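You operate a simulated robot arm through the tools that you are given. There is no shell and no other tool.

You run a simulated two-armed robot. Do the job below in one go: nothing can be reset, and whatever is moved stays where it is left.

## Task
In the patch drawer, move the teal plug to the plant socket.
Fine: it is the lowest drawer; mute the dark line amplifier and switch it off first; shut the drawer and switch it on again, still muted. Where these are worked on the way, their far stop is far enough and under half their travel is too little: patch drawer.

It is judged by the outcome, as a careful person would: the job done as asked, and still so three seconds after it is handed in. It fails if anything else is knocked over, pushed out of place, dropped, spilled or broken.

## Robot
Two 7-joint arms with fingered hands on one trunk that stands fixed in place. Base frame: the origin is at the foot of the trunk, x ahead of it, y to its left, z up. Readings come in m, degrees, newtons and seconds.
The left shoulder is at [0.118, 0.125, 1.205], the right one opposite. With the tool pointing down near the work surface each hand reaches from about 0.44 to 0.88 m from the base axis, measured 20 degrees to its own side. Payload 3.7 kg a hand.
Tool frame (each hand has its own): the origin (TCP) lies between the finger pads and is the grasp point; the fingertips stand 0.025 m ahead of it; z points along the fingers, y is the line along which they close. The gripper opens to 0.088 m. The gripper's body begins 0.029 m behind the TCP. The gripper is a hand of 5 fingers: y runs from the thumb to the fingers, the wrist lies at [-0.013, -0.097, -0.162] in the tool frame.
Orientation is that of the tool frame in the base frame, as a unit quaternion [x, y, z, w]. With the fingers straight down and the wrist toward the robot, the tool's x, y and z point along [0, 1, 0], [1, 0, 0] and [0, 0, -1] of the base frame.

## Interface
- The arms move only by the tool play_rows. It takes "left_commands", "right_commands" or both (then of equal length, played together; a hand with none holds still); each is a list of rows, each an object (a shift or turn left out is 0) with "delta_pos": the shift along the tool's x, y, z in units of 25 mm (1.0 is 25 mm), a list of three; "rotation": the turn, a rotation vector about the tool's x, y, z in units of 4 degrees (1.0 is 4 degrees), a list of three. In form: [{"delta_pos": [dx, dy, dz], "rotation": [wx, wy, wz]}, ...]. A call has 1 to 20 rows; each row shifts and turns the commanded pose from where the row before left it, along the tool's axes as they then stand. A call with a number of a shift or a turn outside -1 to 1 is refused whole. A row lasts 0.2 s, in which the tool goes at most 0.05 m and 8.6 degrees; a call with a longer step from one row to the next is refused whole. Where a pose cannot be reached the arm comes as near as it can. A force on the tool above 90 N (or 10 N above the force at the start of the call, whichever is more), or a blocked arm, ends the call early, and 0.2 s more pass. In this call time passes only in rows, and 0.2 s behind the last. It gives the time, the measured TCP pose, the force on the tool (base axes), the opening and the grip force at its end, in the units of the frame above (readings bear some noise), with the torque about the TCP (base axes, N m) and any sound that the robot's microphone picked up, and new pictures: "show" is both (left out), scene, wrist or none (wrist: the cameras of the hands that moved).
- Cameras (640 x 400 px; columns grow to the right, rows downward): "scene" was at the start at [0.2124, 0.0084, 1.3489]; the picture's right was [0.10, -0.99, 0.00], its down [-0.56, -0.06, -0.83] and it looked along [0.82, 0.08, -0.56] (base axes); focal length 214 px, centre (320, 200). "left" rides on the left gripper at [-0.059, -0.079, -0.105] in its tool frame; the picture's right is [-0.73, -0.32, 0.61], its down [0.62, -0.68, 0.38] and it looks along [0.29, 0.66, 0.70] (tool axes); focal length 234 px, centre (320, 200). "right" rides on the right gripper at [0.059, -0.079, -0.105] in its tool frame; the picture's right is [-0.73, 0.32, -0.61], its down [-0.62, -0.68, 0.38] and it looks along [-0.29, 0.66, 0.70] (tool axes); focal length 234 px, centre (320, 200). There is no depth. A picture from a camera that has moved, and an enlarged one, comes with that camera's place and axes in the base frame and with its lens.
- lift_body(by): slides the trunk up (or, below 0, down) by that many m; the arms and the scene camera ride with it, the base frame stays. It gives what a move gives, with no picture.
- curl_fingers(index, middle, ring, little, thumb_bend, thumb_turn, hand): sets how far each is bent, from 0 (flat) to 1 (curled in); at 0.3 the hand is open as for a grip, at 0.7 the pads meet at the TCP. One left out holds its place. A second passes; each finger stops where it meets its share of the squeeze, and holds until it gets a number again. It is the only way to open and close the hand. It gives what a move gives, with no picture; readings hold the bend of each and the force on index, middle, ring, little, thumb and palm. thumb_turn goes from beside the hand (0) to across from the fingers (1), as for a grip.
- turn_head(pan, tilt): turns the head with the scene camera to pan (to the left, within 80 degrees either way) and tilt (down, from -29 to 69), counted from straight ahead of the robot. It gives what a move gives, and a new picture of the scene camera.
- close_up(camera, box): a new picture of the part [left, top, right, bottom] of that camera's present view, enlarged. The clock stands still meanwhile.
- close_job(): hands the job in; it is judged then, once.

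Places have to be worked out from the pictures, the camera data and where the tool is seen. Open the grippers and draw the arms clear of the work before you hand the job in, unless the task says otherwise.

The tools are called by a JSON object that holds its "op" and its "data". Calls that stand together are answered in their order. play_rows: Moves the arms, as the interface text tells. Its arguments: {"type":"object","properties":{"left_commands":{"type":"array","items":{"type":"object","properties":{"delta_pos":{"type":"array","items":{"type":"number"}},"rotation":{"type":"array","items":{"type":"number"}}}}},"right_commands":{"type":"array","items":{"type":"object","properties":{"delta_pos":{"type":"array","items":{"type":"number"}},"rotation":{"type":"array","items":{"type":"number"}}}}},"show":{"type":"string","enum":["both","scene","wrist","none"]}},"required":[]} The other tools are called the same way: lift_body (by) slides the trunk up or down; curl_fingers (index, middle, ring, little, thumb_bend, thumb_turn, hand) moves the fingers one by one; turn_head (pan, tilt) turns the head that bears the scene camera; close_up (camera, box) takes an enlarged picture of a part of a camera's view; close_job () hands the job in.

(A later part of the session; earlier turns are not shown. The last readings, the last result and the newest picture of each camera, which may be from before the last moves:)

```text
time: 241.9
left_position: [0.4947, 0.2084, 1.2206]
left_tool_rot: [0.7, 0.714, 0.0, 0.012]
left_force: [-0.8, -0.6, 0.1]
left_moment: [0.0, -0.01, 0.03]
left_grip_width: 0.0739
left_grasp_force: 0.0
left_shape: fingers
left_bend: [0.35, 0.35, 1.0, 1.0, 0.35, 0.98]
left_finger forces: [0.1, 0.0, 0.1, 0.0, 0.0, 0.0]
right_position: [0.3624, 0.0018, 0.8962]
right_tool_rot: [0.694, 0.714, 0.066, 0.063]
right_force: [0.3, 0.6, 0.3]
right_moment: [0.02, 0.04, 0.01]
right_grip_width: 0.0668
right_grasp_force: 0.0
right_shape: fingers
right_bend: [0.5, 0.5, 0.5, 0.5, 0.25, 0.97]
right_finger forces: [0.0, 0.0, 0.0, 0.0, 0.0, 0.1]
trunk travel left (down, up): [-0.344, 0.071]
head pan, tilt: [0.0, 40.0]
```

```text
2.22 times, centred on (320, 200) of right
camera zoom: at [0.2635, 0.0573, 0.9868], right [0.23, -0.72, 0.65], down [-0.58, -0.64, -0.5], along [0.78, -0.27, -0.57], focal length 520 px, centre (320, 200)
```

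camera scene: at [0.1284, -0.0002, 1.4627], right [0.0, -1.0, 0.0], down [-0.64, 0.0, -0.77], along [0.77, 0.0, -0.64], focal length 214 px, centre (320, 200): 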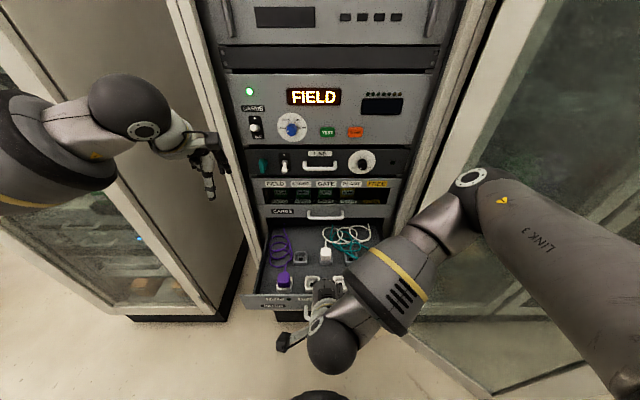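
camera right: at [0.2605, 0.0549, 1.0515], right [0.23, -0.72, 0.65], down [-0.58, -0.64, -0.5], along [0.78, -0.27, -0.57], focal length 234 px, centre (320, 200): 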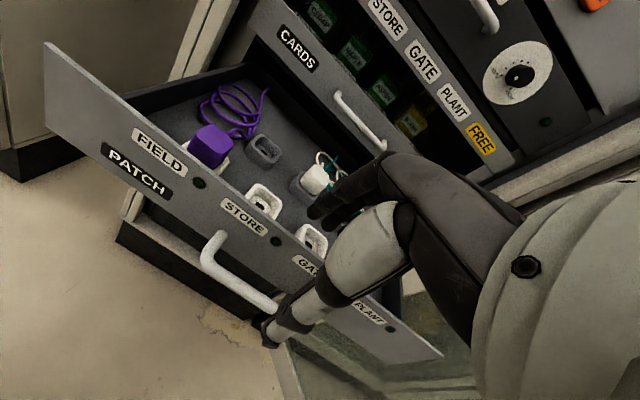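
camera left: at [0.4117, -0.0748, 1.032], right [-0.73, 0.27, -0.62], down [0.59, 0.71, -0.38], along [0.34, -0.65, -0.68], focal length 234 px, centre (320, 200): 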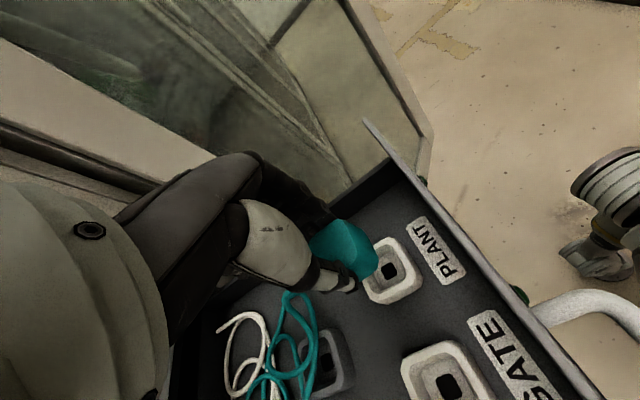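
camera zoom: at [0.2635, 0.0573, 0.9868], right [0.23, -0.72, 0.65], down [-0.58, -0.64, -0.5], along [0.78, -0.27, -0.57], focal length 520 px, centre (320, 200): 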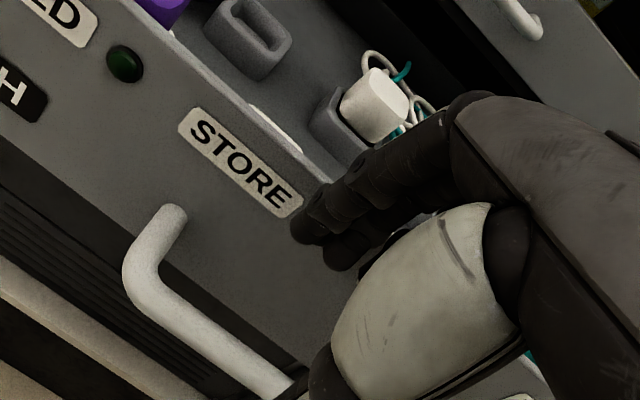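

The fingers are in front of the drawer front, above the gap. I go down the remaining 64 mm.

{"op": "play_rows", "data": {"right_commands": [{"delta_pos": [0, -0.13, 0.8]}, {"delta_pos": [0, -0.13, 0.8]}, {"delta_pos": [0, -0.13, 0.8]}], "show": "none"}}

{"op": "close_up", "data": {"camera": "right", "box": [200, 110, 440, 290]}}

```text
time: 242.7
left_position: [0.4952, 0.208, 1.2192]
left_tool_rot: [0.7, 0.714, 0.001, 0.011]
left_force: [0.1, 0.8, -0.1]
left_moment: [-0.01, -0.04, 0.02]
left_grip_width: 0.0738
left_grasp_force: 0.0
left_shape: fingers
left_bend: [0.35, 0.35, 1.0, 1.0, 0.35, 0.98]
left_finger forces: [0.0, 0.0, 0.0, 0.0, 0.0, 0.1]
right_position: [0.3673, 0.0162, 0.8471]
right_tool_rot: [0.695, 0.713, 0.064, 0.063]
right_force: [-0.3, 0.4, 0.2]
right_moment: [-0.02, 0.01, 0.0]
right_grip_width: 0.067
right_grasp_force: 0.4
right_shape: fingers
right_bend: [0.5, 0.5, 0.5, 0.5, 0.25, 0.97]
right_finger forces: [0.0, 0.3, 0.0, 0.0, 0.1, 0.1]
right hand out of reach, approached as far as the arm can: row 2, 3
trunk travel left (down, up): [-0.344, 0.071]
head pan, tilt: [0.0, 40.0]
```

```text
2.22 times, centred on (320, 200) of right
camera zoom: at [0.2678, 0.0734, 0.9375], right [0.23, -0.72, 0.66], down [-0.59, -0.64, -0.5], along [0.78, -0.27, -0.57], focal length 520 px, centre (320, 200)
```

zoom: 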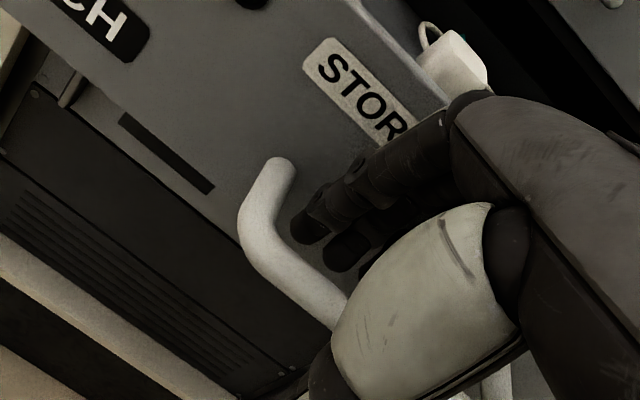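

The fingers are in the gap. I push forward, the finger backs bearing on the drawer front.

{"op": "play_rows", "data": {"right_commands": [{"delta_pos": [-0.1, 0.6, 0.15]}, {"delta_pos": [-0.1, 0.65, 0.15]}, {"delta_pos": [-0.1, 0.65, 0.13]}, {"delta_pos": [-0.1, 0.65, 0.13]}, {"delta_pos": [-0.1, 0.65, 0.13]}, {"delta_pos": [-0.1, 0.65, 0.13]}], "show": "both"}}

```text
time: 244.1
left_position: [0.4944, 0.2089, 1.2204]
left_tool_rot: [0.7, 0.714, 0.0, 0.011]
left_force: [-0.1, -0.8, 0.1]
left_moment: [0.02, 0.01, 0.01]
left_grip_width: 0.0738
left_grasp_force: 0.0
left_shape: fingers
left_bend: [0.35, 0.35, 1.0, 1.0, 0.35, 0.98]
left_finger forces: [0.0, 0.0, 0.0, 0.1, 0.1, 0.1]
right_position: [0.4659, 0.0028, 0.8441]
right_tool_rot: [0.694, 0.714, 0.066, 0.063]
right_force: [0.1, -0.7, 0.4]
right_moment: [-0.03, 0.01, -0.01]
right_grip_width: 0.0667
right_grasp_force: 0.6
right_shape: fingers
right_bend: [0.5, 0.5, 0.5, 0.5, 0.25, 0.97]
right_finger forces: [0.1, 0.1, 0.0, 0.1, 0.1, 0.0]
trunk travel left (down, up): [-0.344, 0.071]
head pan, tilt: [0.0, 40.0]
camera scene: at [0.129, -0.0008, 1.4626], right [0.0, -1.0, 0.0], down [-0.64, 0.0, -0.77], along [0.77, 0.0, -0.64], focal length 214 px, centre (320, 200)
camera right: at [0.3671, 0.0598, 0.9342], right [0.23, -0.72, 0.65], down [-0.58, -0.64, -0.5], along [0.78, -0.27, -0.57], focal length 234 px, centre (320, 200)
```

scene: 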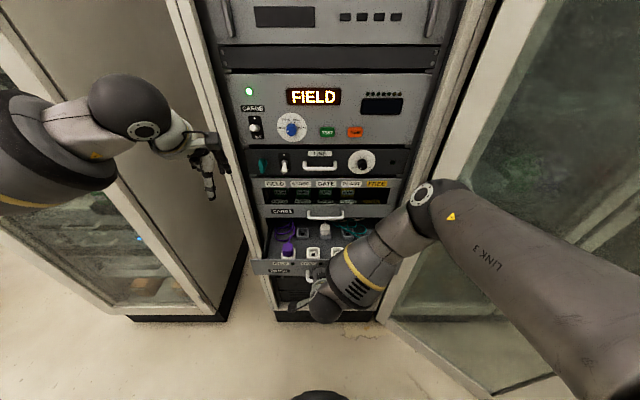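
right: 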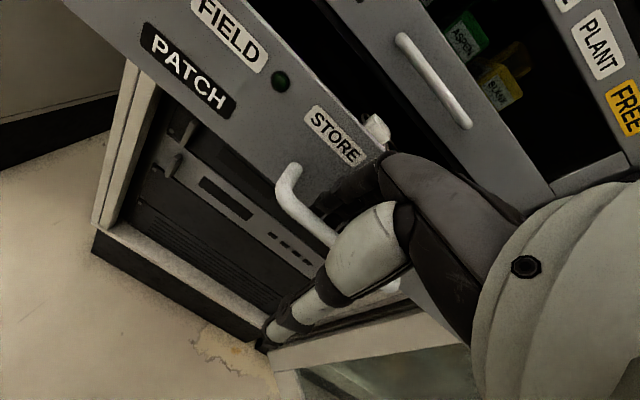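

The drawer slides in easily. I keep pushing while lowering the hand slightly, to pass under the CARDS handle later.

{"op": "play_rows", "data": {"right_commands": [{"delta_pos": [0, 0.62, 0.26]}, {"delta_pos": [0, 0.62, 0.26]}, {"delta_pos": [0, 0.62, 0.26]}, {"delta_pos": [0, 0.62, 0.24]}, {"delta_pos": [0, 0.62, 0.24]}, {"delta_pos": [0, 0.62, 0.2]}, {"delta_pos": [0, 0.62, 0.2]}, {"delta_pos": [0, 0.62, 0.15]}], "show": "both"}}

```text
time: 245.9
left_position: [0.4944, 0.2083, 1.2197]
left_tool_rot: [0.7, 0.714, 0.0, 0.011]
left_force: [0.5, -0.1, 0.5]
left_moment: [0.01, 0.0, -0.02]
left_grip_width: 0.074
left_grasp_force: 0.1
left_shape: fingers
left_bend: [0.35, 0.35, 1.0, 1.0, 0.35, 0.98]
left_finger forces: [0.0, 0.1, 0.0, 0.1, 0.0, 0.0]
right_position: [0.5951, 0.0072, 0.82]
right_tool_rot: [0.695, 0.713, 0.066, 0.063]
right_force: [2.3, -0.3, 0.2]
right_moment: [-0.01, 0.01, 0.0]
right_grip_width: 0.0677
right_grasp_force: 1.2
right_shape: fingers
right_bend: [0.49, 0.5, 0.5, 0.5, 0.25, 0.97]
right_finger forces: [1.7, 0.1, 0.1, 0.3, 0.0, 0.1]
trunk travel left (down, up): [-0.344, 0.071]
head pan, tilt: [0.0, 40.0]
camera scene: at [0.1287, -0.0004, 1.4627], right [0.0, -1.0, 0.0], down [-0.64, 0.0, -0.77], along [0.77, 0.0, -0.64], focal length 214 px, centre (320, 200)
camera right: at [0.4966, 0.0635, 0.9116], right [0.23, -0.72, 0.65], down [-0.58, -0.64, -0.5], along [0.78, -0.27, -0.56], focal length 234 px, centre (320, 200)
```

scene: 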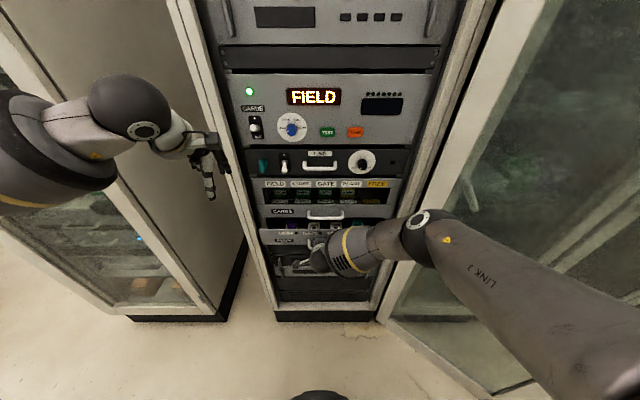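
right: 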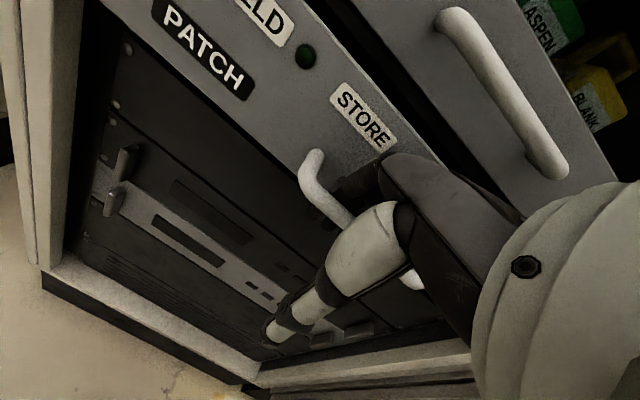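

About 6 cm left. I pitch up a touch for clearance under the CARDS bar and continue carefully.

{"op": "play_rows", "data": {"right_commands": [{"delta_pos": [0, 0.5, 0.1], "rotation": [-0.6, 0, 0]}, {"delta_pos": [0, 0.5, 0.12], "rotation": [-0.4, 0, 0]}, {"delta_pos": [0, 0.4, 0.1]}], "show": "wrist"}}

{"op": "close_up", "data": {"camera": "scene", "box": [250, 190, 410, 290]}}

```text
time: 246.7
left_position: [0.4947, 0.207, 1.2203]
left_tool_rot: [0.699, 0.715, 0.001, 0.012]
left_force: [0.5, -0.8, 0.1]
left_moment: [0.0, 0.02, 0.02]
left_grip_width: 0.0736
left_grasp_force: 0.1
left_shape: fingers
left_bend: [0.35, 0.35, 1.0, 1.0, 0.35, 0.98]
left_finger forces: [0.0, 0.0, 0.0, 0.0, 0.1, 0.0]
right_position: [0.6323, 0.0071, 0.822]
right_tool_rot: [0.692, 0.711, 0.091, 0.087]
right_force: [0.2, 0.8, 0.3]
right_moment: [-0.01, -0.01, 0.01]
right_grip_width: 0.0669
right_grasp_force: 0.1
right_shape: fingers
right_bend: [0.5, 0.5, 0.5, 0.5, 0.25, 0.97]
right_finger forces: [0.1, 0.0, 0.0, 0.1, 0.0, 0.0]
trunk travel left (down, up): [-0.344, 0.071]
head pan, tilt: [0.0, 40.0]
camera right: at [0.5263, 0.0636, 0.9046], right [0.18, -0.72, 0.67], down [-0.55, -0.64, -0.54], along [0.82, -0.27, -0.51], focal length 234 px, centre (320, 200)
```

right: 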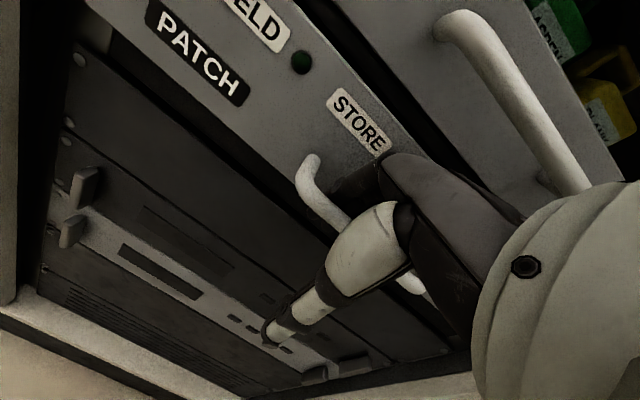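

```text
4.00 times, centred on (330, 240) of scene
camera zoom: at [0.1284, -0.0005, 1.4627], right [0.0, -1.0, 0.0], down [-0.64, 0.0, -0.77], along [0.77, 0.0, -0.64], focal length 858 px, centre (280, 40)
```

zoom: 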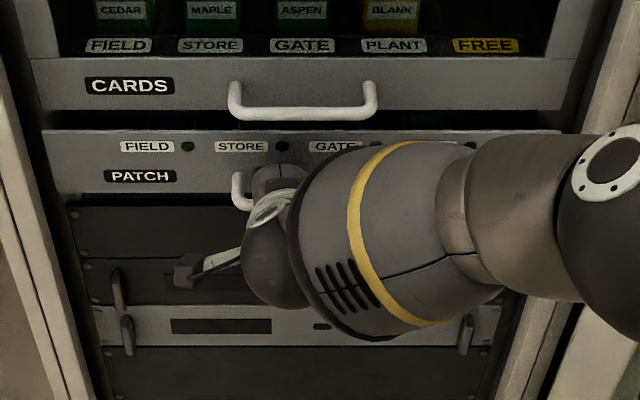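

Nearly closed and no contact with the CARDS handle. I push the remaining ~2–3 cm in small rows.

{"op": "play_rows", "data": {"right_commands": [{"delta_pos": [0, 0.4, 0.12]}, {"delta_pos": [0, 0.4, 0.12]}, {"delta_pos": [0, 0.3, 0.08]}], "show": "wrist"}}

{"op": "close_up", "data": {"camera": "scene", "box": [250, 190, 410, 290]}}

```text
time: 247.5
left_position: [0.4906, 0.2084, 1.2221]
left_tool_rot: [0.7, 0.714, 0.002, 0.012]
left_force: [-0.2, -0.5, 0.7]
left_moment: [-0.02, 0.03, -0.02]
left_grip_width: 0.0739
left_grasp_force: 0.0
left_shape: fingers
left_bend: [0.35, 0.35, 1.0, 1.0, 0.35, 0.98]
left_finger forces: [0.0, 0.0, 0.0, 0.0, 0.1, 0.0]
right_position: [0.6539, 0.0105, 0.8215]
right_tool_rot: [0.692, 0.711, 0.091, 0.086]
right_force: [-26.6, -4.6, 7.3]
right_moment: [-0.04, -0.74, -0.44]
right_grip_width: 0.0668
right_grasp_force: 13.7
right_shape: fingers
right_bend: [0.5, 0.6, 0.52, 0.5, 0.25, 0.97]
right_finger forces: [0.0, 23.6, 3.2, 0.0, 0.1, 0.0]
trunk travel left (down, up): [-0.344, 0.071]
head pan, tilt: [0.0, 40.0]
camera right: at [0.5499, 0.066, 0.9046], right [0.18, -0.72, 0.66], down [-0.55, -0.64, -0.54], along [0.82, -0.26, -0.51], focal length 234 px, centre (320, 200)
```

right: 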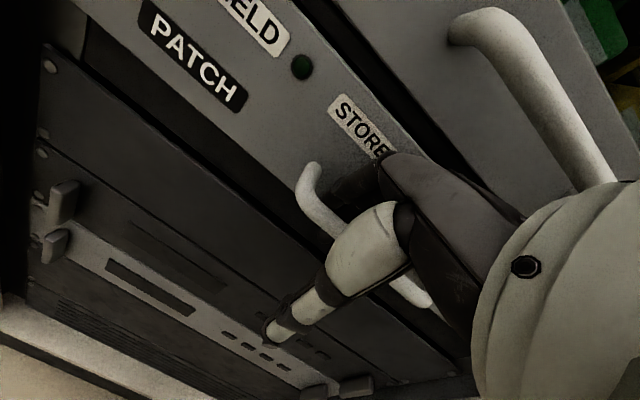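

```text
4.00 times, centred on (330, 240) of scene
camera zoom: at [0.1241, -0.0009, 1.4632], right [0.0, -1.0, 0.0], down [-0.64, 0.0, -0.77], along [0.77, 0.0, -0.64], focal length 858 px, centre (280, 40)
```

zoom: 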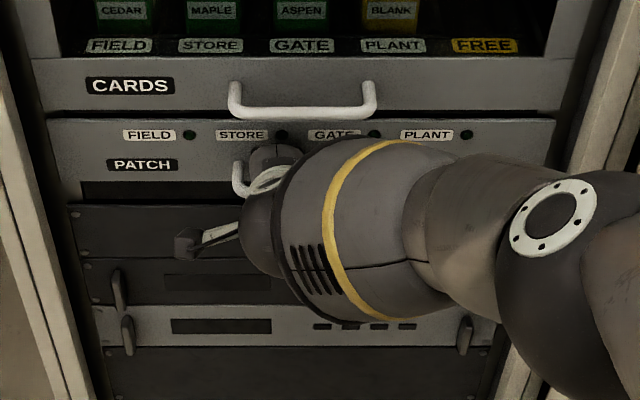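

The drawer is shut (27 N at the stop). The fingers can't be lifted out here under the CARDS bar, so I draw it out about 5 cm, lift free, and finish with flat fingers pushing on the panel.

{"op": "play_rows", "data": {"right_commands": [{"delta_pos": [0, -0.6, -0.12]}, {"delta_pos": [0, -0.6, -0.12]}, {"delta_pos": [0, -0.6, -0.12]}, {"delta_pos": [0, -0.6, -0.12]}], "show": "none"}}

{"op": "play_rows", "data": {"right_commands": [{"delta_pos": [0, 0.1, -0.6]}, {"delta_pos": [0, 0.05, -0.7]}, {"delta_pos": [0, 0.0, -0.7]}], "show": "both"}}

```text
time: 248.5
left_position: [0.4935, 0.2084, 1.2218]
left_tool_rot: [0.7, 0.714, 0.0, 0.012]
left_force: [0.7, 0.3, -0.2]
left_moment: [0.0, 0.0, 0.02]
left_grip_width: 0.0739
left_grasp_force: 0.1
left_shape: fingers
left_bend: [0.35, 0.35, 1.0, 1.0, 0.35, 0.98]
left_finger forces: [0.1, 0.0, 0.1, 0.0, 0.0, 0.1]
right_position: [0.5985, 0.01, 0.8161]
right_tool_rot: [0.692, 0.711, 0.09, 0.086]
right_force: [-2.0, -0.4, -0.2]
right_moment: [0.0, 0.0, -0.03]
right_grip_width: 0.0666
right_grasp_force: 1.0
right_shape: fingers
right_bend: [0.5, 0.51, 0.5, 0.5, 0.25, 0.97]
right_finger forces: [0.2, 1.7, 0.2, 0.1, 0.0, 0.0]
trunk travel left (down, up): [-0.344, 0.071]
head pan, tilt: [0.0, 40.0]
```

```text
time: 249.3
left_position: [0.4934, 0.2091, 1.2199]
left_tool_rot: [0.7, 0.714, 0.001, 0.012]
left_force: [0.9, 0.1, 0.7]
left_moment: [0.02, -0.01, -0.02]
left_grip_width: 0.0736
left_grasp_force: 0.1
left_shape: fingers
left_bend: [0.35, 0.35, 1.0, 1.0, 0.35, 0.98]
left_finger forces: [0.1, 0.1, 0.0, 0.1, 0.1, 0.0]
right_position: [0.589, 0.007, 0.8673]
right_tool_rot: [0.692, 0.711, 0.091, 0.086]
right_force: [-0.3, 0.2, 0.3]
right_moment: [0.02, -0.01, -0.01]
right_grip_width: 0.0669
right_grasp_force: 0.0
right_shape: fingers
right_bend: [0.5, 0.5, 0.5, 0.5, 0.25, 0.97]
right_finger forces: [0.0, 0.0, 0.1, 0.0, 0.0, 0.1]
trunk travel left (down, up): [-0.344, 0.071]
head pan, tilt: [0.0, 40.0]
camera scene: at [0.1284, -0.0006, 1.4627], right [0.0, -1.0, 0.0], down [-0.64, 0.0, -0.77], along [0.77, 0.0, -0.64], focal length 214 px, centre (320, 200)
camera right: at [0.4844, 0.0631, 0.9497], right [0.18, -0.72, 0.67], down [-0.55, -0.64, -0.54], along [0.82, -0.27, -0.51], focal length 234 px, centre (320, 200)
```

scene: 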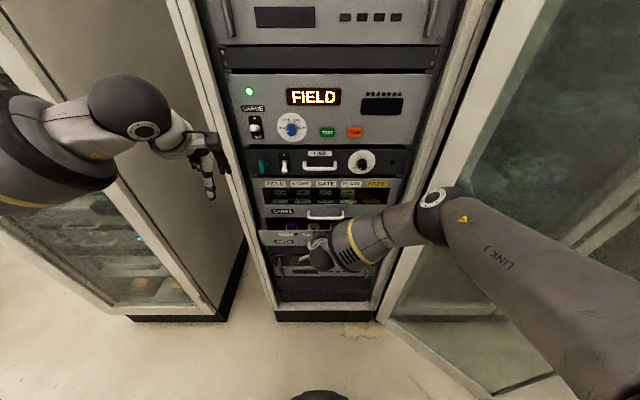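
right: 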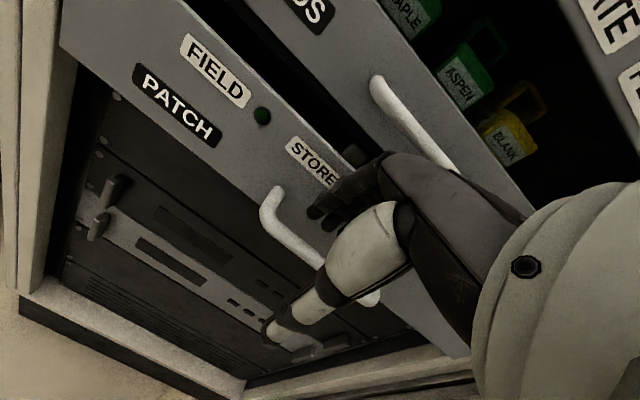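

The hand is free. I step back, flatten the fingers, and then push the drawer front with the fingertips above the bar.

{"op": "play_rows", "data": {"right_commands": [{"delta_pos": [-0.1, -0.793, 0.1]}, {"delta_pos": [-0.1, -0.793, 0.1]}, {"delta_pos": [-0.1, -0.793, 0.1]}], "show": "none"}}

{"op": "curl_fingers", "data": {"hand": "right", "index": 0.0, "middle": 0.0, "ring": 0.0, "little": 0.0, "thumb_bend": 0.3}}

{"op": "play_rows", "data": {"right_commands": [{"delta_pos": [0, 0.1, 0]}], "show": "both"}}

```text
time: 250.1
left_position: [0.4932, 0.2086, 1.2209]
left_tool_rot: [0.7, 0.714, 0.001, 0.012]
left_force: [0.4, 0.4, 0.9]
left_moment: [0.02, 0.01, 0.0]
left_grip_width: 0.0736
left_grasp_force: 0.0
left_shape: fingers
left_bend: [0.35, 0.35, 1.0, 1.0, 0.35, 0.98]
left_finger forces: [0.0, 0.1, 0.0, 0.1, 0.0, 0.1]
right_position: [0.533, 0.0004, 0.8429]
right_tool_rot: [0.694, 0.709, 0.088, 0.087]
right_force: [-1.0, 0.0, 0.4]
right_moment: [0.02, 0.02, 0.0]
right_grip_width: 0.0668
right_grasp_force: 0.0
right_shape: fingers
right_bend: [0.5, 0.5, 0.5, 0.5, 0.25, 0.97]
right_finger forces: [0.0, 0.1, 0.1, 0.0, 0.0, 0.1]
trunk travel left (down, up): [-0.344, 0.071]
head pan, tilt: [0.0, 40.0]
```

```text
time: 251.1
left_position: [0.4937, 0.2096, 1.2208]
left_tool_rot: [0.7, 0.714, 0.0, 0.011]
left_force: [-0.8, -0.1, 0.4]
left_moment: [-0.02, -0.04, -0.01]
left_grip_width: 0.0736
left_grasp_force: 0.1
left_shape: fingers
left_bend: [0.35, 0.35, 1.0, 1.0, 0.35, 0.98]
left_finger forces: [0.1, 0.1, 0.0, 0.0, 0.0, 0.1]
right_position: [0.5325, -0.0008, 0.8428]
right_tool_rot: [0.694, 0.709, 0.088, 0.087]
right_force: [-0.4, 0.6, 0.0]
right_moment: [0.02, 0.0, 0.01]
right_grip_width: 0.1188
right_grasp_force: 0.2
right_shape: fingers
right_bend: [0.0, 0.0, 0.0, 0.0, 0.3, 0.97]
right_finger forces: [0.0, 0.1, 0.0, 0.1, 0.0, 0.0]
trunk travel left (down, up): [-0.344, 0.071]
head pan, tilt: [0.0, 40.0]
```

```text
time: 251.5
left_position: [0.4958, 0.2081, 1.2203]
left_tool_rot: [0.7, 0.714, 0.002, 0.012]
left_force: [-0.8, 0.6, 0.4]
left_moment: [0.02, 0.0, -0.01]
left_grip_width: 0.0741
left_grasp_force: 0.1
left_shape: fingers
left_bend: [0.35, 0.35, 1.0, 1.0, 0.35, 0.98]
left_finger forces: [0.1, 0.0, 0.0, 0.0, 0.1, 0.0]
right_position: [0.5366, 0.0003, 0.8456]
right_tool_rot: [0.694, 0.71, 0.087, 0.087]
right_force: [0.0, 0.5, 0.1]
right_moment: [0.02, -0.02, -0.02]
right_grip_width: 0.1186
right_grasp_force: 0.1
right_shape: fingers
right_bend: [0.0, 0.0, 0.0, 0.0, 0.3, 0.97]
right_finger forces: [0.0, 0.0, 0.0, 0.1, 0.0, 0.0]
trunk travel left (down, up): [-0.344, 0.071]
head pan, tilt: [0.0, 40.0]
camera scene: at [0.1285, -0.0005, 1.4627], right [0.0, -1.0, 0.0], down [-0.64, 0.0, -0.77], along [0.77, 0.0, -0.64], focal length 214 px, centre (320, 200)
camera right: at [0.4314, 0.0565, 0.9281], right [0.18, -0.72, 0.67], down [-0.55, -0.64, -0.54], along [0.81, -0.27, -0.51], focal length 234 px, centre (320, 200)
```

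scene: 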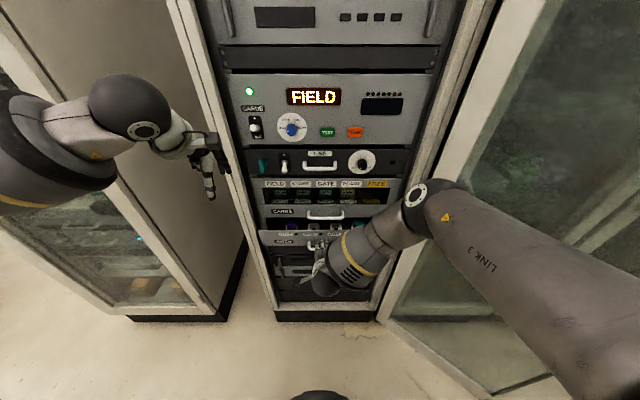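
right: 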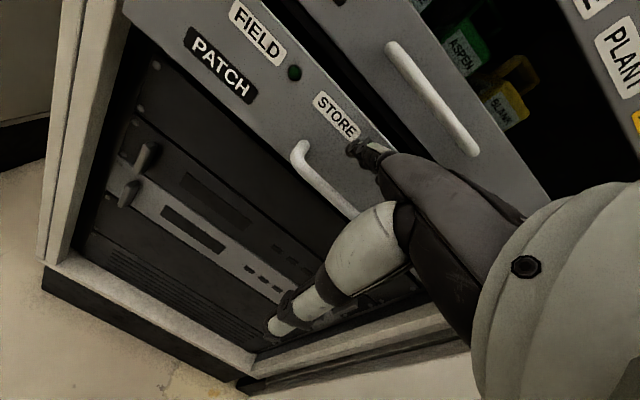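

The flat fingertips face the panel just above the bar. I push forward.

{"op": "play_rows", "data": {"right_commands": [{"delta_pos": [0, 0.5, 0.3]}, {"delta_pos": [0, 0.58, 0.2]}, {"delta_pos": [0, 0.58, 0.147]}, {"delta_pos": [0, 0.58, 0.147]}, {"delta_pos": [0, 0.3, 0.08]}], "show": "wrist"}}

{"op": "close_up", "data": {"camera": "scene", "box": [250, 190, 410, 290]}}

```text
time: 252.7
left_position: [0.4934, 0.2073, 1.2205]
left_tool_rot: [0.7, 0.714, 0.0, 0.011]
left_force: [0.0, 0.1, -0.4]
left_moment: [-0.01, -0.01, -0.01]
left_grip_width: 0.0737
left_grasp_force: 0.1
left_shape: fingers
left_bend: [0.35, 0.35, 1.0, 1.0, 0.35, 0.98]
left_finger forces: [0.0, 0.0, 0.1, 0.0, 0.1, 0.0]
right_position: [0.6028, 0.0004, 0.841]
right_tool_rot: [0.693, 0.711, 0.09, 0.086]
right_force: [-3.9, -0.4, 0.9]
right_moment: [0.02, -0.14, -0.07]
right_grip_width: 0.1183
right_grasp_force: 1.8
right_shape: fingers
right_bend: [0.0, 0.01, 0.0, 0.0, 0.3, 0.97]
right_finger forces: [0.0, 4.3, 0.0, 0.0, 0.1, 0.0]
trunk travel left (down, up): [-0.344, 0.071]
head pan, tilt: [0.0, 40.0]
camera right: at [0.4979, 0.0566, 0.9239], right [0.18, -0.72, 0.67], down [-0.55, -0.64, -0.54], along [0.82, -0.27, -0.51], focal length 234 px, centre (320, 200)
```

right: 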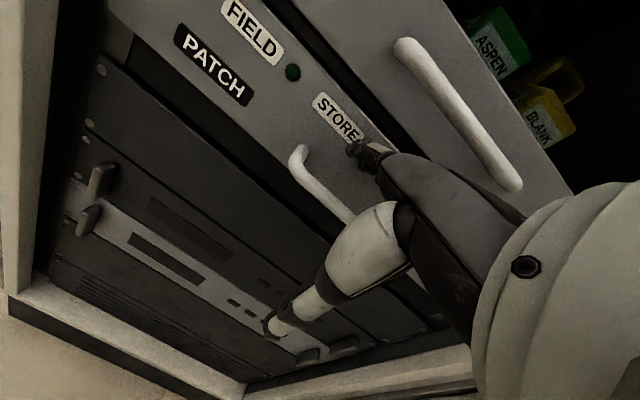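

```text
4.00 times, centred on (330, 240) of scene
camera zoom: at [0.1274, -0.0004, 1.4628], right [0.0, -1.0, 0.0], down [-0.64, 0.0, -0.77], along [0.77, 0.0, -0.64], focal length 858 px, centre (280, 40)
```

zoom: 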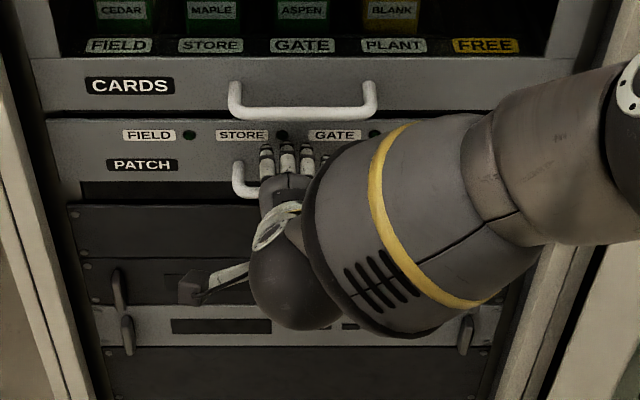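

The drawer looks flush. I press a little more to confirm it is on the stop.

{"op": "play_rows", "data": {"right_commands": [{"delta_pos": [0, 0.25, 0.06]}, {"delta_pos": [0, 0.2, 0.05]}], "show": "none"}}

{"op": "play_rows", "data": {"right_commands": [{"delta_pos": [0, -0.6, -0.15]}, {"delta_pos": [0, -0.8, -0.2]}, {"delta_pos": [0, -0.8, -0.2]}, {"delta_pos": [-0.3, -0.8, -0.2]}, {"delta_pos": [-0.8, 0, -0.3]}, {"delta_pos": [-0.8, 0, -0.3]}, {"delta_pos": [-0.8, 0, -0.3]}, {"delta_pos": [-0.8, 0, -0.3]}], "show": "scene"}}

{"op": "close_up", "data": {"camera": "scene", "box": [250, 150, 410, 250]}}

```text
time: 253.3
left_position: [0.4904, 0.2082, 1.2229]
left_tool_rot: [0.7, 0.714, 0.002, 0.013]
left_force: [0.4, 0.3, 0.6]
left_moment: [0.01, 0.0, 0.04]
left_grip_width: 0.0738
left_grasp_force: 0.1
left_shape: fingers
left_bend: [0.35, 0.35, 1.0, 1.0, 0.35, 0.98]
left_finger forces: [0.1, 0.1, 0.0, 0.1, 0.0, 0.0]
right_position: [0.6099, 0.0015, 0.8393]
right_tool_rot: [0.691, 0.712, 0.091, 0.087]
right_force: [-28.8, 0.7, 7.6]
right_moment: [-0.12, -1.01, -0.48]
right_grip_width: 0.1184
right_grasp_force: 14.3
right_shape: fingers
right_bend: [0.0, 0.07, 0.02, 0.0, 0.3, 0.97]
right_finger forces: [0.0, 18.2, 10.8, 0.1, 0.1, 0.1]
trunk travel left (down, up): [-0.344, 0.071]
head pan, tilt: [0.0, 40.0]
```

```text
time: 255.1
left_position: [0.4937, 0.2079, 1.2202]
left_tool_rot: [0.699, 0.715, 0.001, 0.011]
left_force: [-0.5, -0.1, 0.4]
left_moment: [0.0, -0.04, 0.0]
left_grip_width: 0.0737
left_grasp_force: 0.2
left_shape: fingers
left_bend: [0.35, 0.35, 1.0, 1.0, 0.35, 0.98]
left_finger forces: [0.1, 0.0, 0.0, 0.0, 0.0, 0.0]
right_position: [0.5542, -0.0402, 0.8948]
right_tool_rot: [0.695, 0.709, 0.086, 0.087]
right_force: [0.7, 0.3, 0.1]
right_moment: [-0.01, 0.05, 0.01]
right_grip_width: 0.1184
right_grasp_force: 0.2
right_shape: fingers
right_bend: [0.0, 0.0, 0.0, 0.0, 0.3, 0.97]
right_finger forces: [0.0, 0.0, 0.0, 0.1, 0.0, 0.1]
right hand out of reach, approached as far as the arm can: row 4, 5, 6, 7, 8
trunk travel left (down, up): [-0.344, 0.071]
head pan, tilt: [0.0, 40.0]
camera scene: at [0.1283, -0.0006, 1.4627], right [0.0, -1.0, 0.0], down [-0.64, 0.0, -0.77], along [0.77, 0.0, -0.64], focal length 214 px, centre (320, 200)
```

scene: 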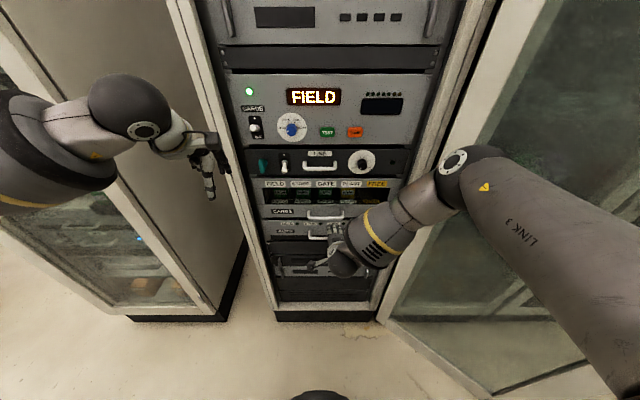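

```text
4.00 times, centred on (330, 200) of scene
camera zoom: at [0.1283, -0.0006, 1.4627], right [0.0, -1.0, 0.0], down [-0.64, 0.0, -0.77], along [0.77, 0.0, -0.64], focal length 858 px, centre (280, 200)
```

zoom: 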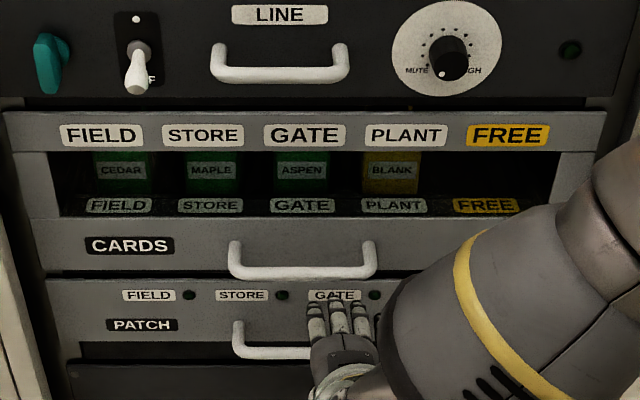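

The drawer is shut (29 N press), knob still at MUTE. I bend the right fingers back in and withdraw the hand backwards, then to its side.

{"op": "curl_fingers", "data": {"hand": "right", "index": 0.4, "middle": 0.4, "ring": 0.4, "little": 0.4, "thumb_bend": 0.3}}

{"op": "play_rows", "data": {"right_commands": [{"rotation": [1, 0, 0], "delta_pos": [0, -0.4, 0]}, {"rotation": [1, 0, 0], "delta_pos": [0, -0.4, 0]}, {"delta_pos": [0, -0.5, -0.3]}, {"delta_pos": [-0.3, -0.2, -0.8]}, {"delta_pos": [-0.3, 0, -0.8]}, {"delta_pos": [-0.3, 0, -0.8]}, {"delta_pos": [-0.5, 0, -0.8]}, {"delta_pos": [-0.7, 0, -0.7]}, {"delta_pos": [-0.7, 0, -0.7]}, {"delta_pos": [-0.7, 0, -0.7]}, {"delta_pos": [-0.7, 0, -0.7]}, {"delta_pos": [-0.7, 0, -0.5]}, {"delta_pos": [-0.7, 0, -0.5]}, {"delta_pos": [-0.7, 0, -0.3]}], "show": "scene"}}

```text
time: 256.1
left_position: [0.4946, 0.2081, 1.2214]
left_tool_rot: [0.699, 0.715, 0.0, 0.012]
left_force: [0.2, 0.3, 0.0]
left_moment: [-0.03, 0.0, -0.01]
left_grip_width: 0.0739
left_grasp_force: 0.0
left_shape: fingers
left_bend: [0.35, 0.35, 1.0, 1.0, 0.35, 0.98]
left_finger forces: [0.0, 0.0, 0.0, 0.0, 0.0, 0.0]
right_position: [0.5551, -0.0392, 0.8944]
right_tool_rot: [0.695, 0.709, 0.087, 0.087]
right_force: [0.0, -0.3, 0.1]
right_moment: [0.01, -0.01, -0.01]
right_grip_width: 0.0747
right_grasp_force: 0.0
right_shape: fingers
right_bend: [0.4, 0.4, 0.4, 0.4, 0.3, 0.97]
right_finger forces: [0.0, 0.0, 0.0, 0.0, 0.1, 0.1]
trunk travel left (down, up): [-0.344, 0.071]
head pan, tilt: [0.0, 40.0]
```

```text
time: 259.1
left_position: [0.4944, 0.2084, 1.221]
left_tool_rot: [0.7, 0.715, 0.0, 0.011]
left_force: [-0.7, 0.0, 0.8]
left_moment: [0.02, 0.0, -0.02]
left_grip_width: 0.0736
left_grasp_force: 0.1
left_shape: fingers
left_bend: [0.35, 0.35, 1.0, 1.0, 0.35, 0.98]
left_finger forces: [0.1, 0.0, 0.0, 0.0, 0.0, 0.0]
right_position: [0.5007, -0.1998, 1.0773]
right_tool_rot: [0.696, 0.716, 0.042, 0.038]
right_force: [-0.4, 0.5, 0.0]
right_moment: [0.01, -0.03, 0.01]
right_grip_width: 0.0747
right_grasp_force: 0.0
right_shape: fingers
right_bend: [0.4, 0.4, 0.4, 0.4, 0.3, 0.97]
right_finger forces: [0.0, 0.0, 0.0, 0.1, 0.0, 0.0]
trunk travel left (down, up): [-0.344, 0.071]
head pan, tilt: [0.0, 40.0]
camera scene: at [0.1282, -0.0009, 1.4627], right [0.0, -1.0, 0.0], down [-0.64, 0.0, -0.77], along [0.77, 0.0, -0.64], focal length 214 px, centre (320, 200)
```

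scene: 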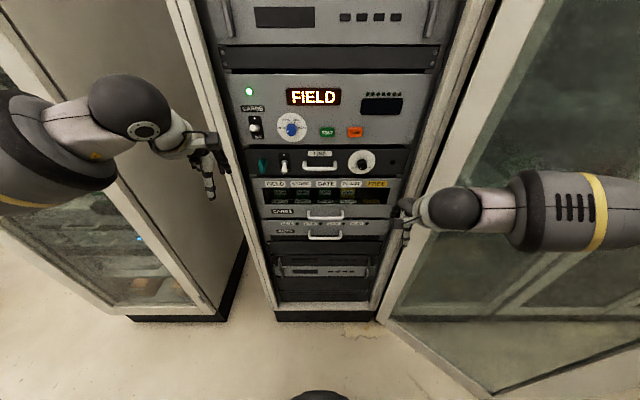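

Both hands are clear; LINE is still off and muted. Now I switch it on: I lower the trunk to zero, pitch the left hand 30°, and straighten the index.

{"op": "lift_body", "data": {"by": -0.115}}

{"op": "play_rows", "data": {"left_commands": [{"rotation": [-1, 0, 0]}, {"rotation": [-1, 0, 0]}, {"rotation": [-1, 0, 0]}, {"rotation": [-1, 0, 0]}, {"rotation": [-1, 0, 0]}, {"rotation": [-1, 0, 0]}, {"rotation": [-1, 0, 0]}], "show": "none"}}

{"op": "curl_fingers", "data": {"hand": "left", "index": 0.0, "middle": 1.0, "ring": 1.0, "little": 1.0, "thumb_bend": 0.3}}

{"op": "play_rows", "data": {"left_commands": [{"delta_pos": [0, 0.1, 0]}], "show": "both"}}

```text
time: 260.5
left_position: [0.4928, 0.2076, 1.1068]
left_tool_rot: [0.7, 0.714, 0.002, 0.012]
left_force: [0.4, 0.1, 0.3]
left_moment: [0.05, -0.04, -0.02]
left_grip_width: 0.0737
left_grasp_force: 0.0
left_shape: fingers
left_bend: [0.35, 0.35, 1.0, 1.0, 0.35, 0.98]
left_finger forces: [0.0, 0.0, 0.0, 0.1, 0.0, 0.0]
right_position: [0.4989, -0.2005, 0.9637]
right_tool_rot: [0.697, 0.715, 0.042, 0.04]
right_force: [-0.5, 0.3, 0.2]
right_moment: [-0.01, 0.0, 0.01]
right_grip_width: 0.0746
right_grasp_force: 0.0
right_shape: fingers
right_bend: [0.4, 0.4, 0.4, 0.4, 0.3, 0.97]
right_finger forces: [0.1, 0.1, 0.1, 0.1, 0.1, 0.0]
trunk travel left (down, up): [-0.229, 0.186]
head pan, tilt: [0.0, 40.0]
```

```text
time: 262.1
left_position: [0.5342, 0.213, 1.1077]
left_tool_rot: [0.676, 0.693, 0.173, 0.181]
left_force: [-0.1, -0.1, 0.0]
left_moment: [-0.01, -0.02, 0.02]
left_grip_width: 0.0739
left_grasp_force: 0.0
left_shape: fingers
left_bend: [0.35, 0.35, 1.0, 1.0, 0.35, 0.98]
left_finger forces: [0.0, 0.0, 0.0, 0.0, 0.0, 0.0]
left hand out of reach, approached as far as the arm can: row 3, 4, 5, 6, 7
right_position: [0.5006, -0.2, 0.9636]
right_tool_rot: [0.697, 0.715, 0.041, 0.04]
right_force: [0.1, -0.2, 0.6]
right_moment: [-0.01, 0.04, 0.03]
right_grip_width: 0.0749
right_grasp_force: 0.0
right_shape: fingers
right_bend: [0.4, 0.4, 0.4, 0.4, 0.3, 0.97]
right_finger forces: [0.1, 0.0, 0.0, 0.0, 0.0, 0.0]
trunk travel left (down, up): [-0.229, 0.186]
head pan, tilt: [0.0, 40.0]
```

```text
time: 263.1
left_position: [0.535, 0.2137, 1.1076]
left_tool_rot: [0.676, 0.693, 0.173, 0.18]
left_force: [-0.1, -0.4, -0.1]
left_moment: [-0.05, 0.0, -0.01]
left_grip_width: 0.1178
left_grasp_force: 0.0
left_shape: fingers
left_bend: [0.0, 1.0, 1.0, 1.0, 0.3, 0.98]
left_finger forces: [0.1, 0.0, 0.0, 0.0, 0.0, 0.0]
right_position: [0.5003, -0.1999, 0.9627]
right_tool_rot: [0.697, 0.715, 0.041, 0.038]
right_force: [0.0, -0.9, -0.2]
right_moment: [-0.01, -0.01, 0.03]
right_grip_width: 0.0744
right_grasp_force: 0.1
right_shape: fingers
right_bend: [0.4, 0.4, 0.4, 0.4, 0.3, 0.97]
right_finger forces: [0.0, 0.0, 0.1, 0.0, 0.1, 0.0]
trunk travel left (down, up): [-0.229, 0.186]
head pan, tilt: [0.0, 40.0]
```

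```text
time: 263.5
left_position: [0.5365, 0.2139, 1.1103]
left_tool_rot: [0.676, 0.693, 0.175, 0.181]
left_force: [-0.7, -0.3, -0.6]
left_moment: [-0.02, -0.02, 0.0]
left_grip_width: 0.1177
left_grasp_force: 0.2
left_shape: fingers
left_bend: [0.0, 1.0, 1.0, 1.0, 0.3, 0.98]
left_finger forces: [0.0, 0.1, 0.1, 0.0, 0.0, 0.0]
right_position: [0.4994, -0.1996, 0.9627]
right_tool_rot: [0.697, 0.715, 0.042, 0.039]
right_force: [-0.8, -0.1, -0.2]
right_moment: [0.01, 0.03, 0.04]
right_grip_width: 0.0749
right_grasp_force: 0.1
right_shape: fingers
right_bend: [0.4, 0.4, 0.4, 0.4, 0.3, 0.97]
right_finger forces: [0.0, 0.0, 0.0, 0.0, 0.0, 0.0]
trunk travel left (down, up): [-0.229, 0.186]
head pan, tilt: [0.0, 40.0]
camera scene: at [0.2055, -0.0005, 1.3441], right [0.0, -1.0, 0.0], down [-0.64, 0.0, -0.77], along [0.77, 0.0, -0.64], focal length 214 px, centre (320, 200)
camera left: at [0.4184, 0.1529, 1.1634], right [0.03, -0.74, -0.68], down [-0.42, 0.6, -0.68], along [0.91, 0.3, -0.3], focal length 234 px, centre (320, 200)
```

scene: 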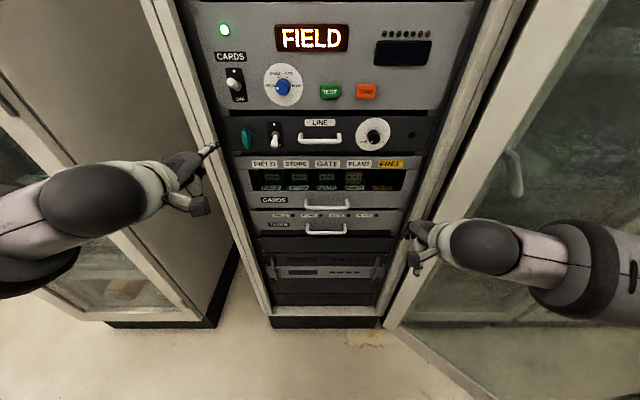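
left: 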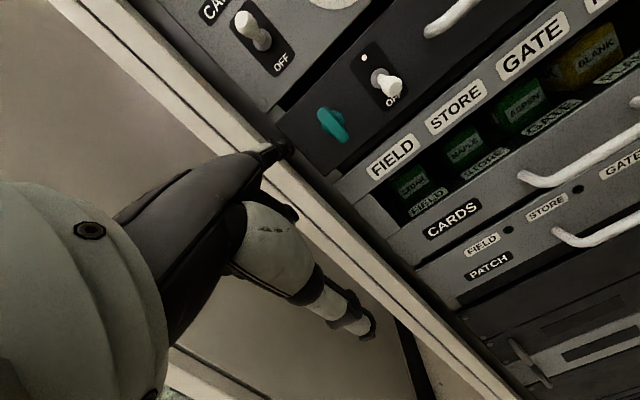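

The index is straight and pitch 29°. I locate the toggle's ball in its lower position.

{"op": "close_up", "data": {"camera": "scene", "box": [210, 100, 330, 190]}}

{"op": "close_up", "data": {"camera": "left", "box": [250, 30, 450, 180]}}

```text
4.44 times, centred on (270, 145) of scene
camera zoom: at [0.2055, -0.0005, 1.3441], right [0.0, -1.0, 0.0], down [-0.64, 0.0, -0.77], along [0.77, 0.0, -0.64], focal length 953 px, centre (542, 444)
```

zoom: 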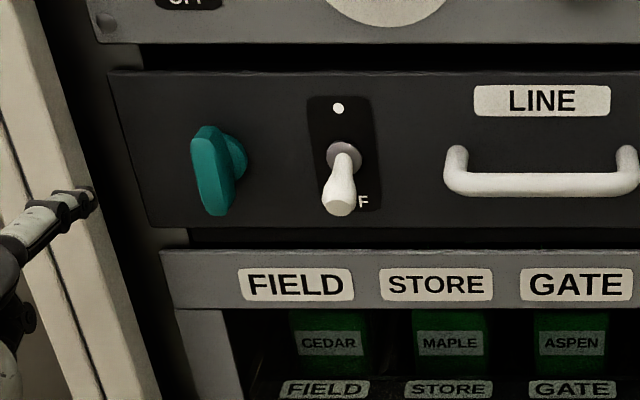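

```text
2.67 times, centred on (350, 105) of left
camera zoom: at [0.4184, 0.1529, 1.1634], right [0.03, -0.74, -0.68], down [-0.42, 0.6, -0.68], along [0.91, 0.3, -0.3], focal length 624 px, centre (240, 453)
```

zoom: 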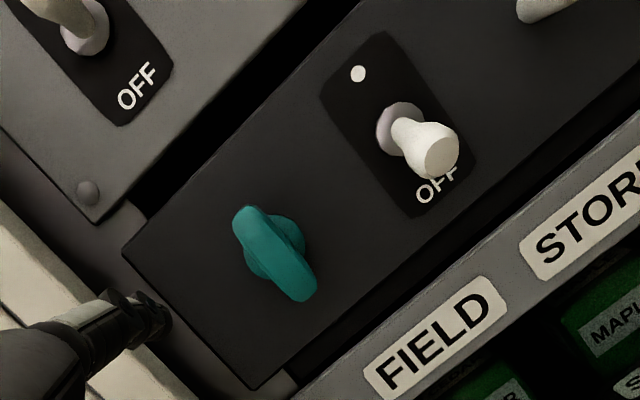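

The ball sits at about (0.664, 0.104, 1.123). I lower the left hand first, then move right so that the index tip is below and in front of the ball.

{"op": "play_rows", "data": {"left_commands": [{"delta_pos": [0, -0.54, 0.693]}, {"delta_pos": [0, -0.54, 0.693]}, {"delta_pos": [0, -0.54, 0.693]}, {"delta_pos": [-0.837, 0.182, 0.114]}, {"delta_pos": [-0.837, 0.182, 0.114]}, {"delta_pos": [-0.837, 0.182, 0.114]}, {"delta_pos": [-0.837, 0.182, 0.114]}, {"delta_pos": [-0.837, 0.182, 0.114]}], "show": "both"}}

{"op": "close_up", "data": {"camera": "scene", "box": [210, 100, 330, 190]}}

{"op": "close_up", "data": {"camera": "left", "box": [220, 70, 400, 220]}}

```text
time: 265.3
left_position: [0.5602, 0.1069, 1.0769]
left_tool_rot: [0.676, 0.693, 0.173, 0.18]
left_force: [-0.3, 0.7, -0.3]
left_moment: [-0.01, 0.02, -0.03]
left_grip_width: 0.118
left_grasp_force: 0.0
left_shape: fingers
left_bend: [0.0, 1.0, 1.0, 1.0, 0.3, 0.98]
left_finger forces: [0.0, 0.1, 0.0, 0.1, 0.1, 0.1]
left hand out of reach, approached as far as the arm can: row 2, 3
right_position: [0.5002, -0.1995, 0.9622]
right_tool_rot: [0.697, 0.715, 0.04, 0.038]
right_force: [0.1, -0.4, -0.1]
right_moment: [-0.01, 0.01, 0.01]
right_grip_width: 0.0749
right_grasp_force: 0.0
right_shape: fingers
right_bend: [0.4, 0.4, 0.4, 0.4, 0.3, 0.97]
right_finger forces: [0.0, 0.1, 0.0, 0.0, 0.0, 0.0]
trunk travel left (down, up): [-0.229, 0.186]
head pan, tilt: [0.0, 40.0]
camera scene: at [0.2057, -0.0006, 1.3441], right [0.0, -1.0, 0.0], down [-0.64, 0.0, -0.77], along [0.77, 0.0, -0.64], focal length 214 px, centre (320, 200)
camera left: at [0.4429, 0.0469, 1.1313], right [0.03, -0.74, -0.68], down [-0.42, 0.6, -0.67], along [0.91, 0.3, -0.3], focal length 234 px, centre (320, 200)
```

scene: 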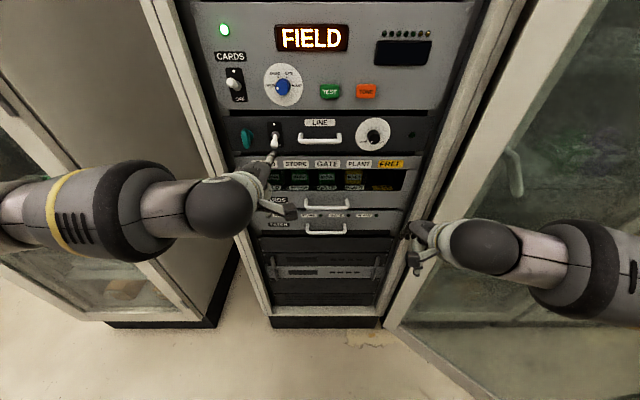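
left: 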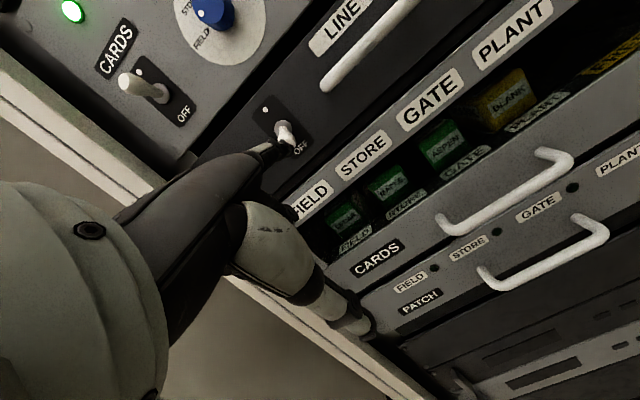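

```text
4.44 times, centred on (270, 145) of scene
camera zoom: at [0.2057, -0.0006, 1.3441], right [0.0, -1.0, 0.0], down [-0.64, 0.0, -0.77], along [0.77, 0.0, -0.64], focal length 953 px, centre (542, 444)
```

zoom: 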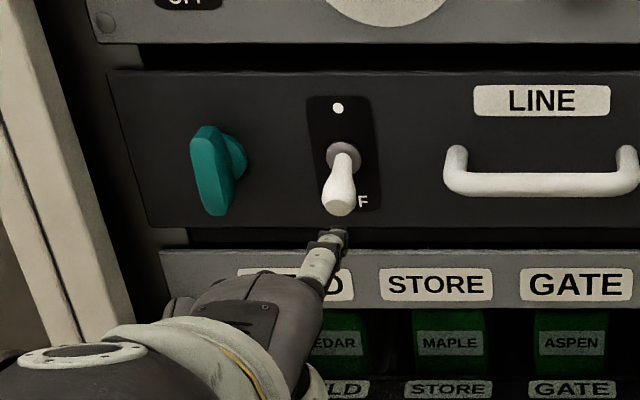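

```text
2.67 times, centred on (310, 145) of left
camera zoom: at [0.4429, 0.0469, 1.1313], right [0.03, -0.74, -0.68], down [-0.42, 0.6, -0.67], along [0.91, 0.3, -0.3], focal length 624 px, centre (347, 347)
```

zoom: 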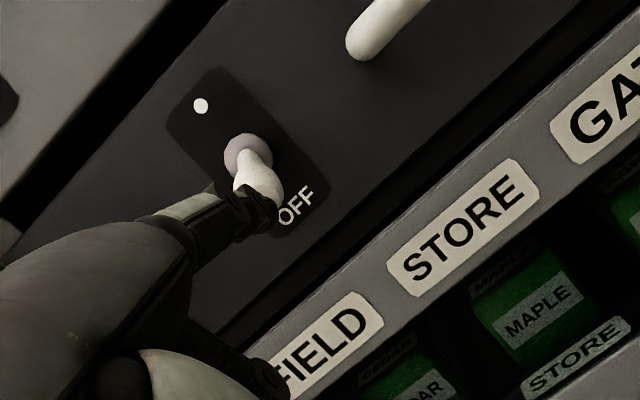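

The hand stopped about 2 cm too high. I try moving down again from here (slightly back first).

{"op": "play_rows", "data": {"left_commands": [{"delta_pos": [0, -0.4, -0.2]}, {"delta_pos": [-0.1, -0.3, 0.55]}, {"delta_pos": [-0.1, -0.3, 0.55]}], "show": "none"}}

```text
time: 266.1
left_position: [0.5494, 0.1026, 1.0446]
left_tool_rot: [0.676, 0.693, 0.173, 0.181]
left_force: [0.1, 0.4, 0.0]
left_moment: [-0.02, 0.0, -0.01]
left_grip_width: 0.1182
left_grasp_force: 0.1
left_shape: fingers
left_bend: [0.0, 1.0, 1.0, 1.0, 0.3, 0.98]
left_finger forces: [0.0, 0.1, 0.0, 0.0, 0.0, 0.1]
right_position: [0.4999, -0.1988, 0.9611]
right_tool_rot: [0.696, 0.715, 0.042, 0.038]
right_force: [-0.6, -0.3, 0.3]
right_moment: [0.01, 0.0, 0.01]
right_grip_width: 0.0747
right_grasp_force: 0.0
right_shape: fingers
right_bend: [0.4, 0.4, 0.4, 0.4, 0.3, 0.97]
right_finger forces: [0.0, 0.0, 0.0, 0.0, 0.0, 0.1]
trunk travel left (down, up): [-0.229, 0.186]
head pan, tilt: [0.0, 40.0]
```

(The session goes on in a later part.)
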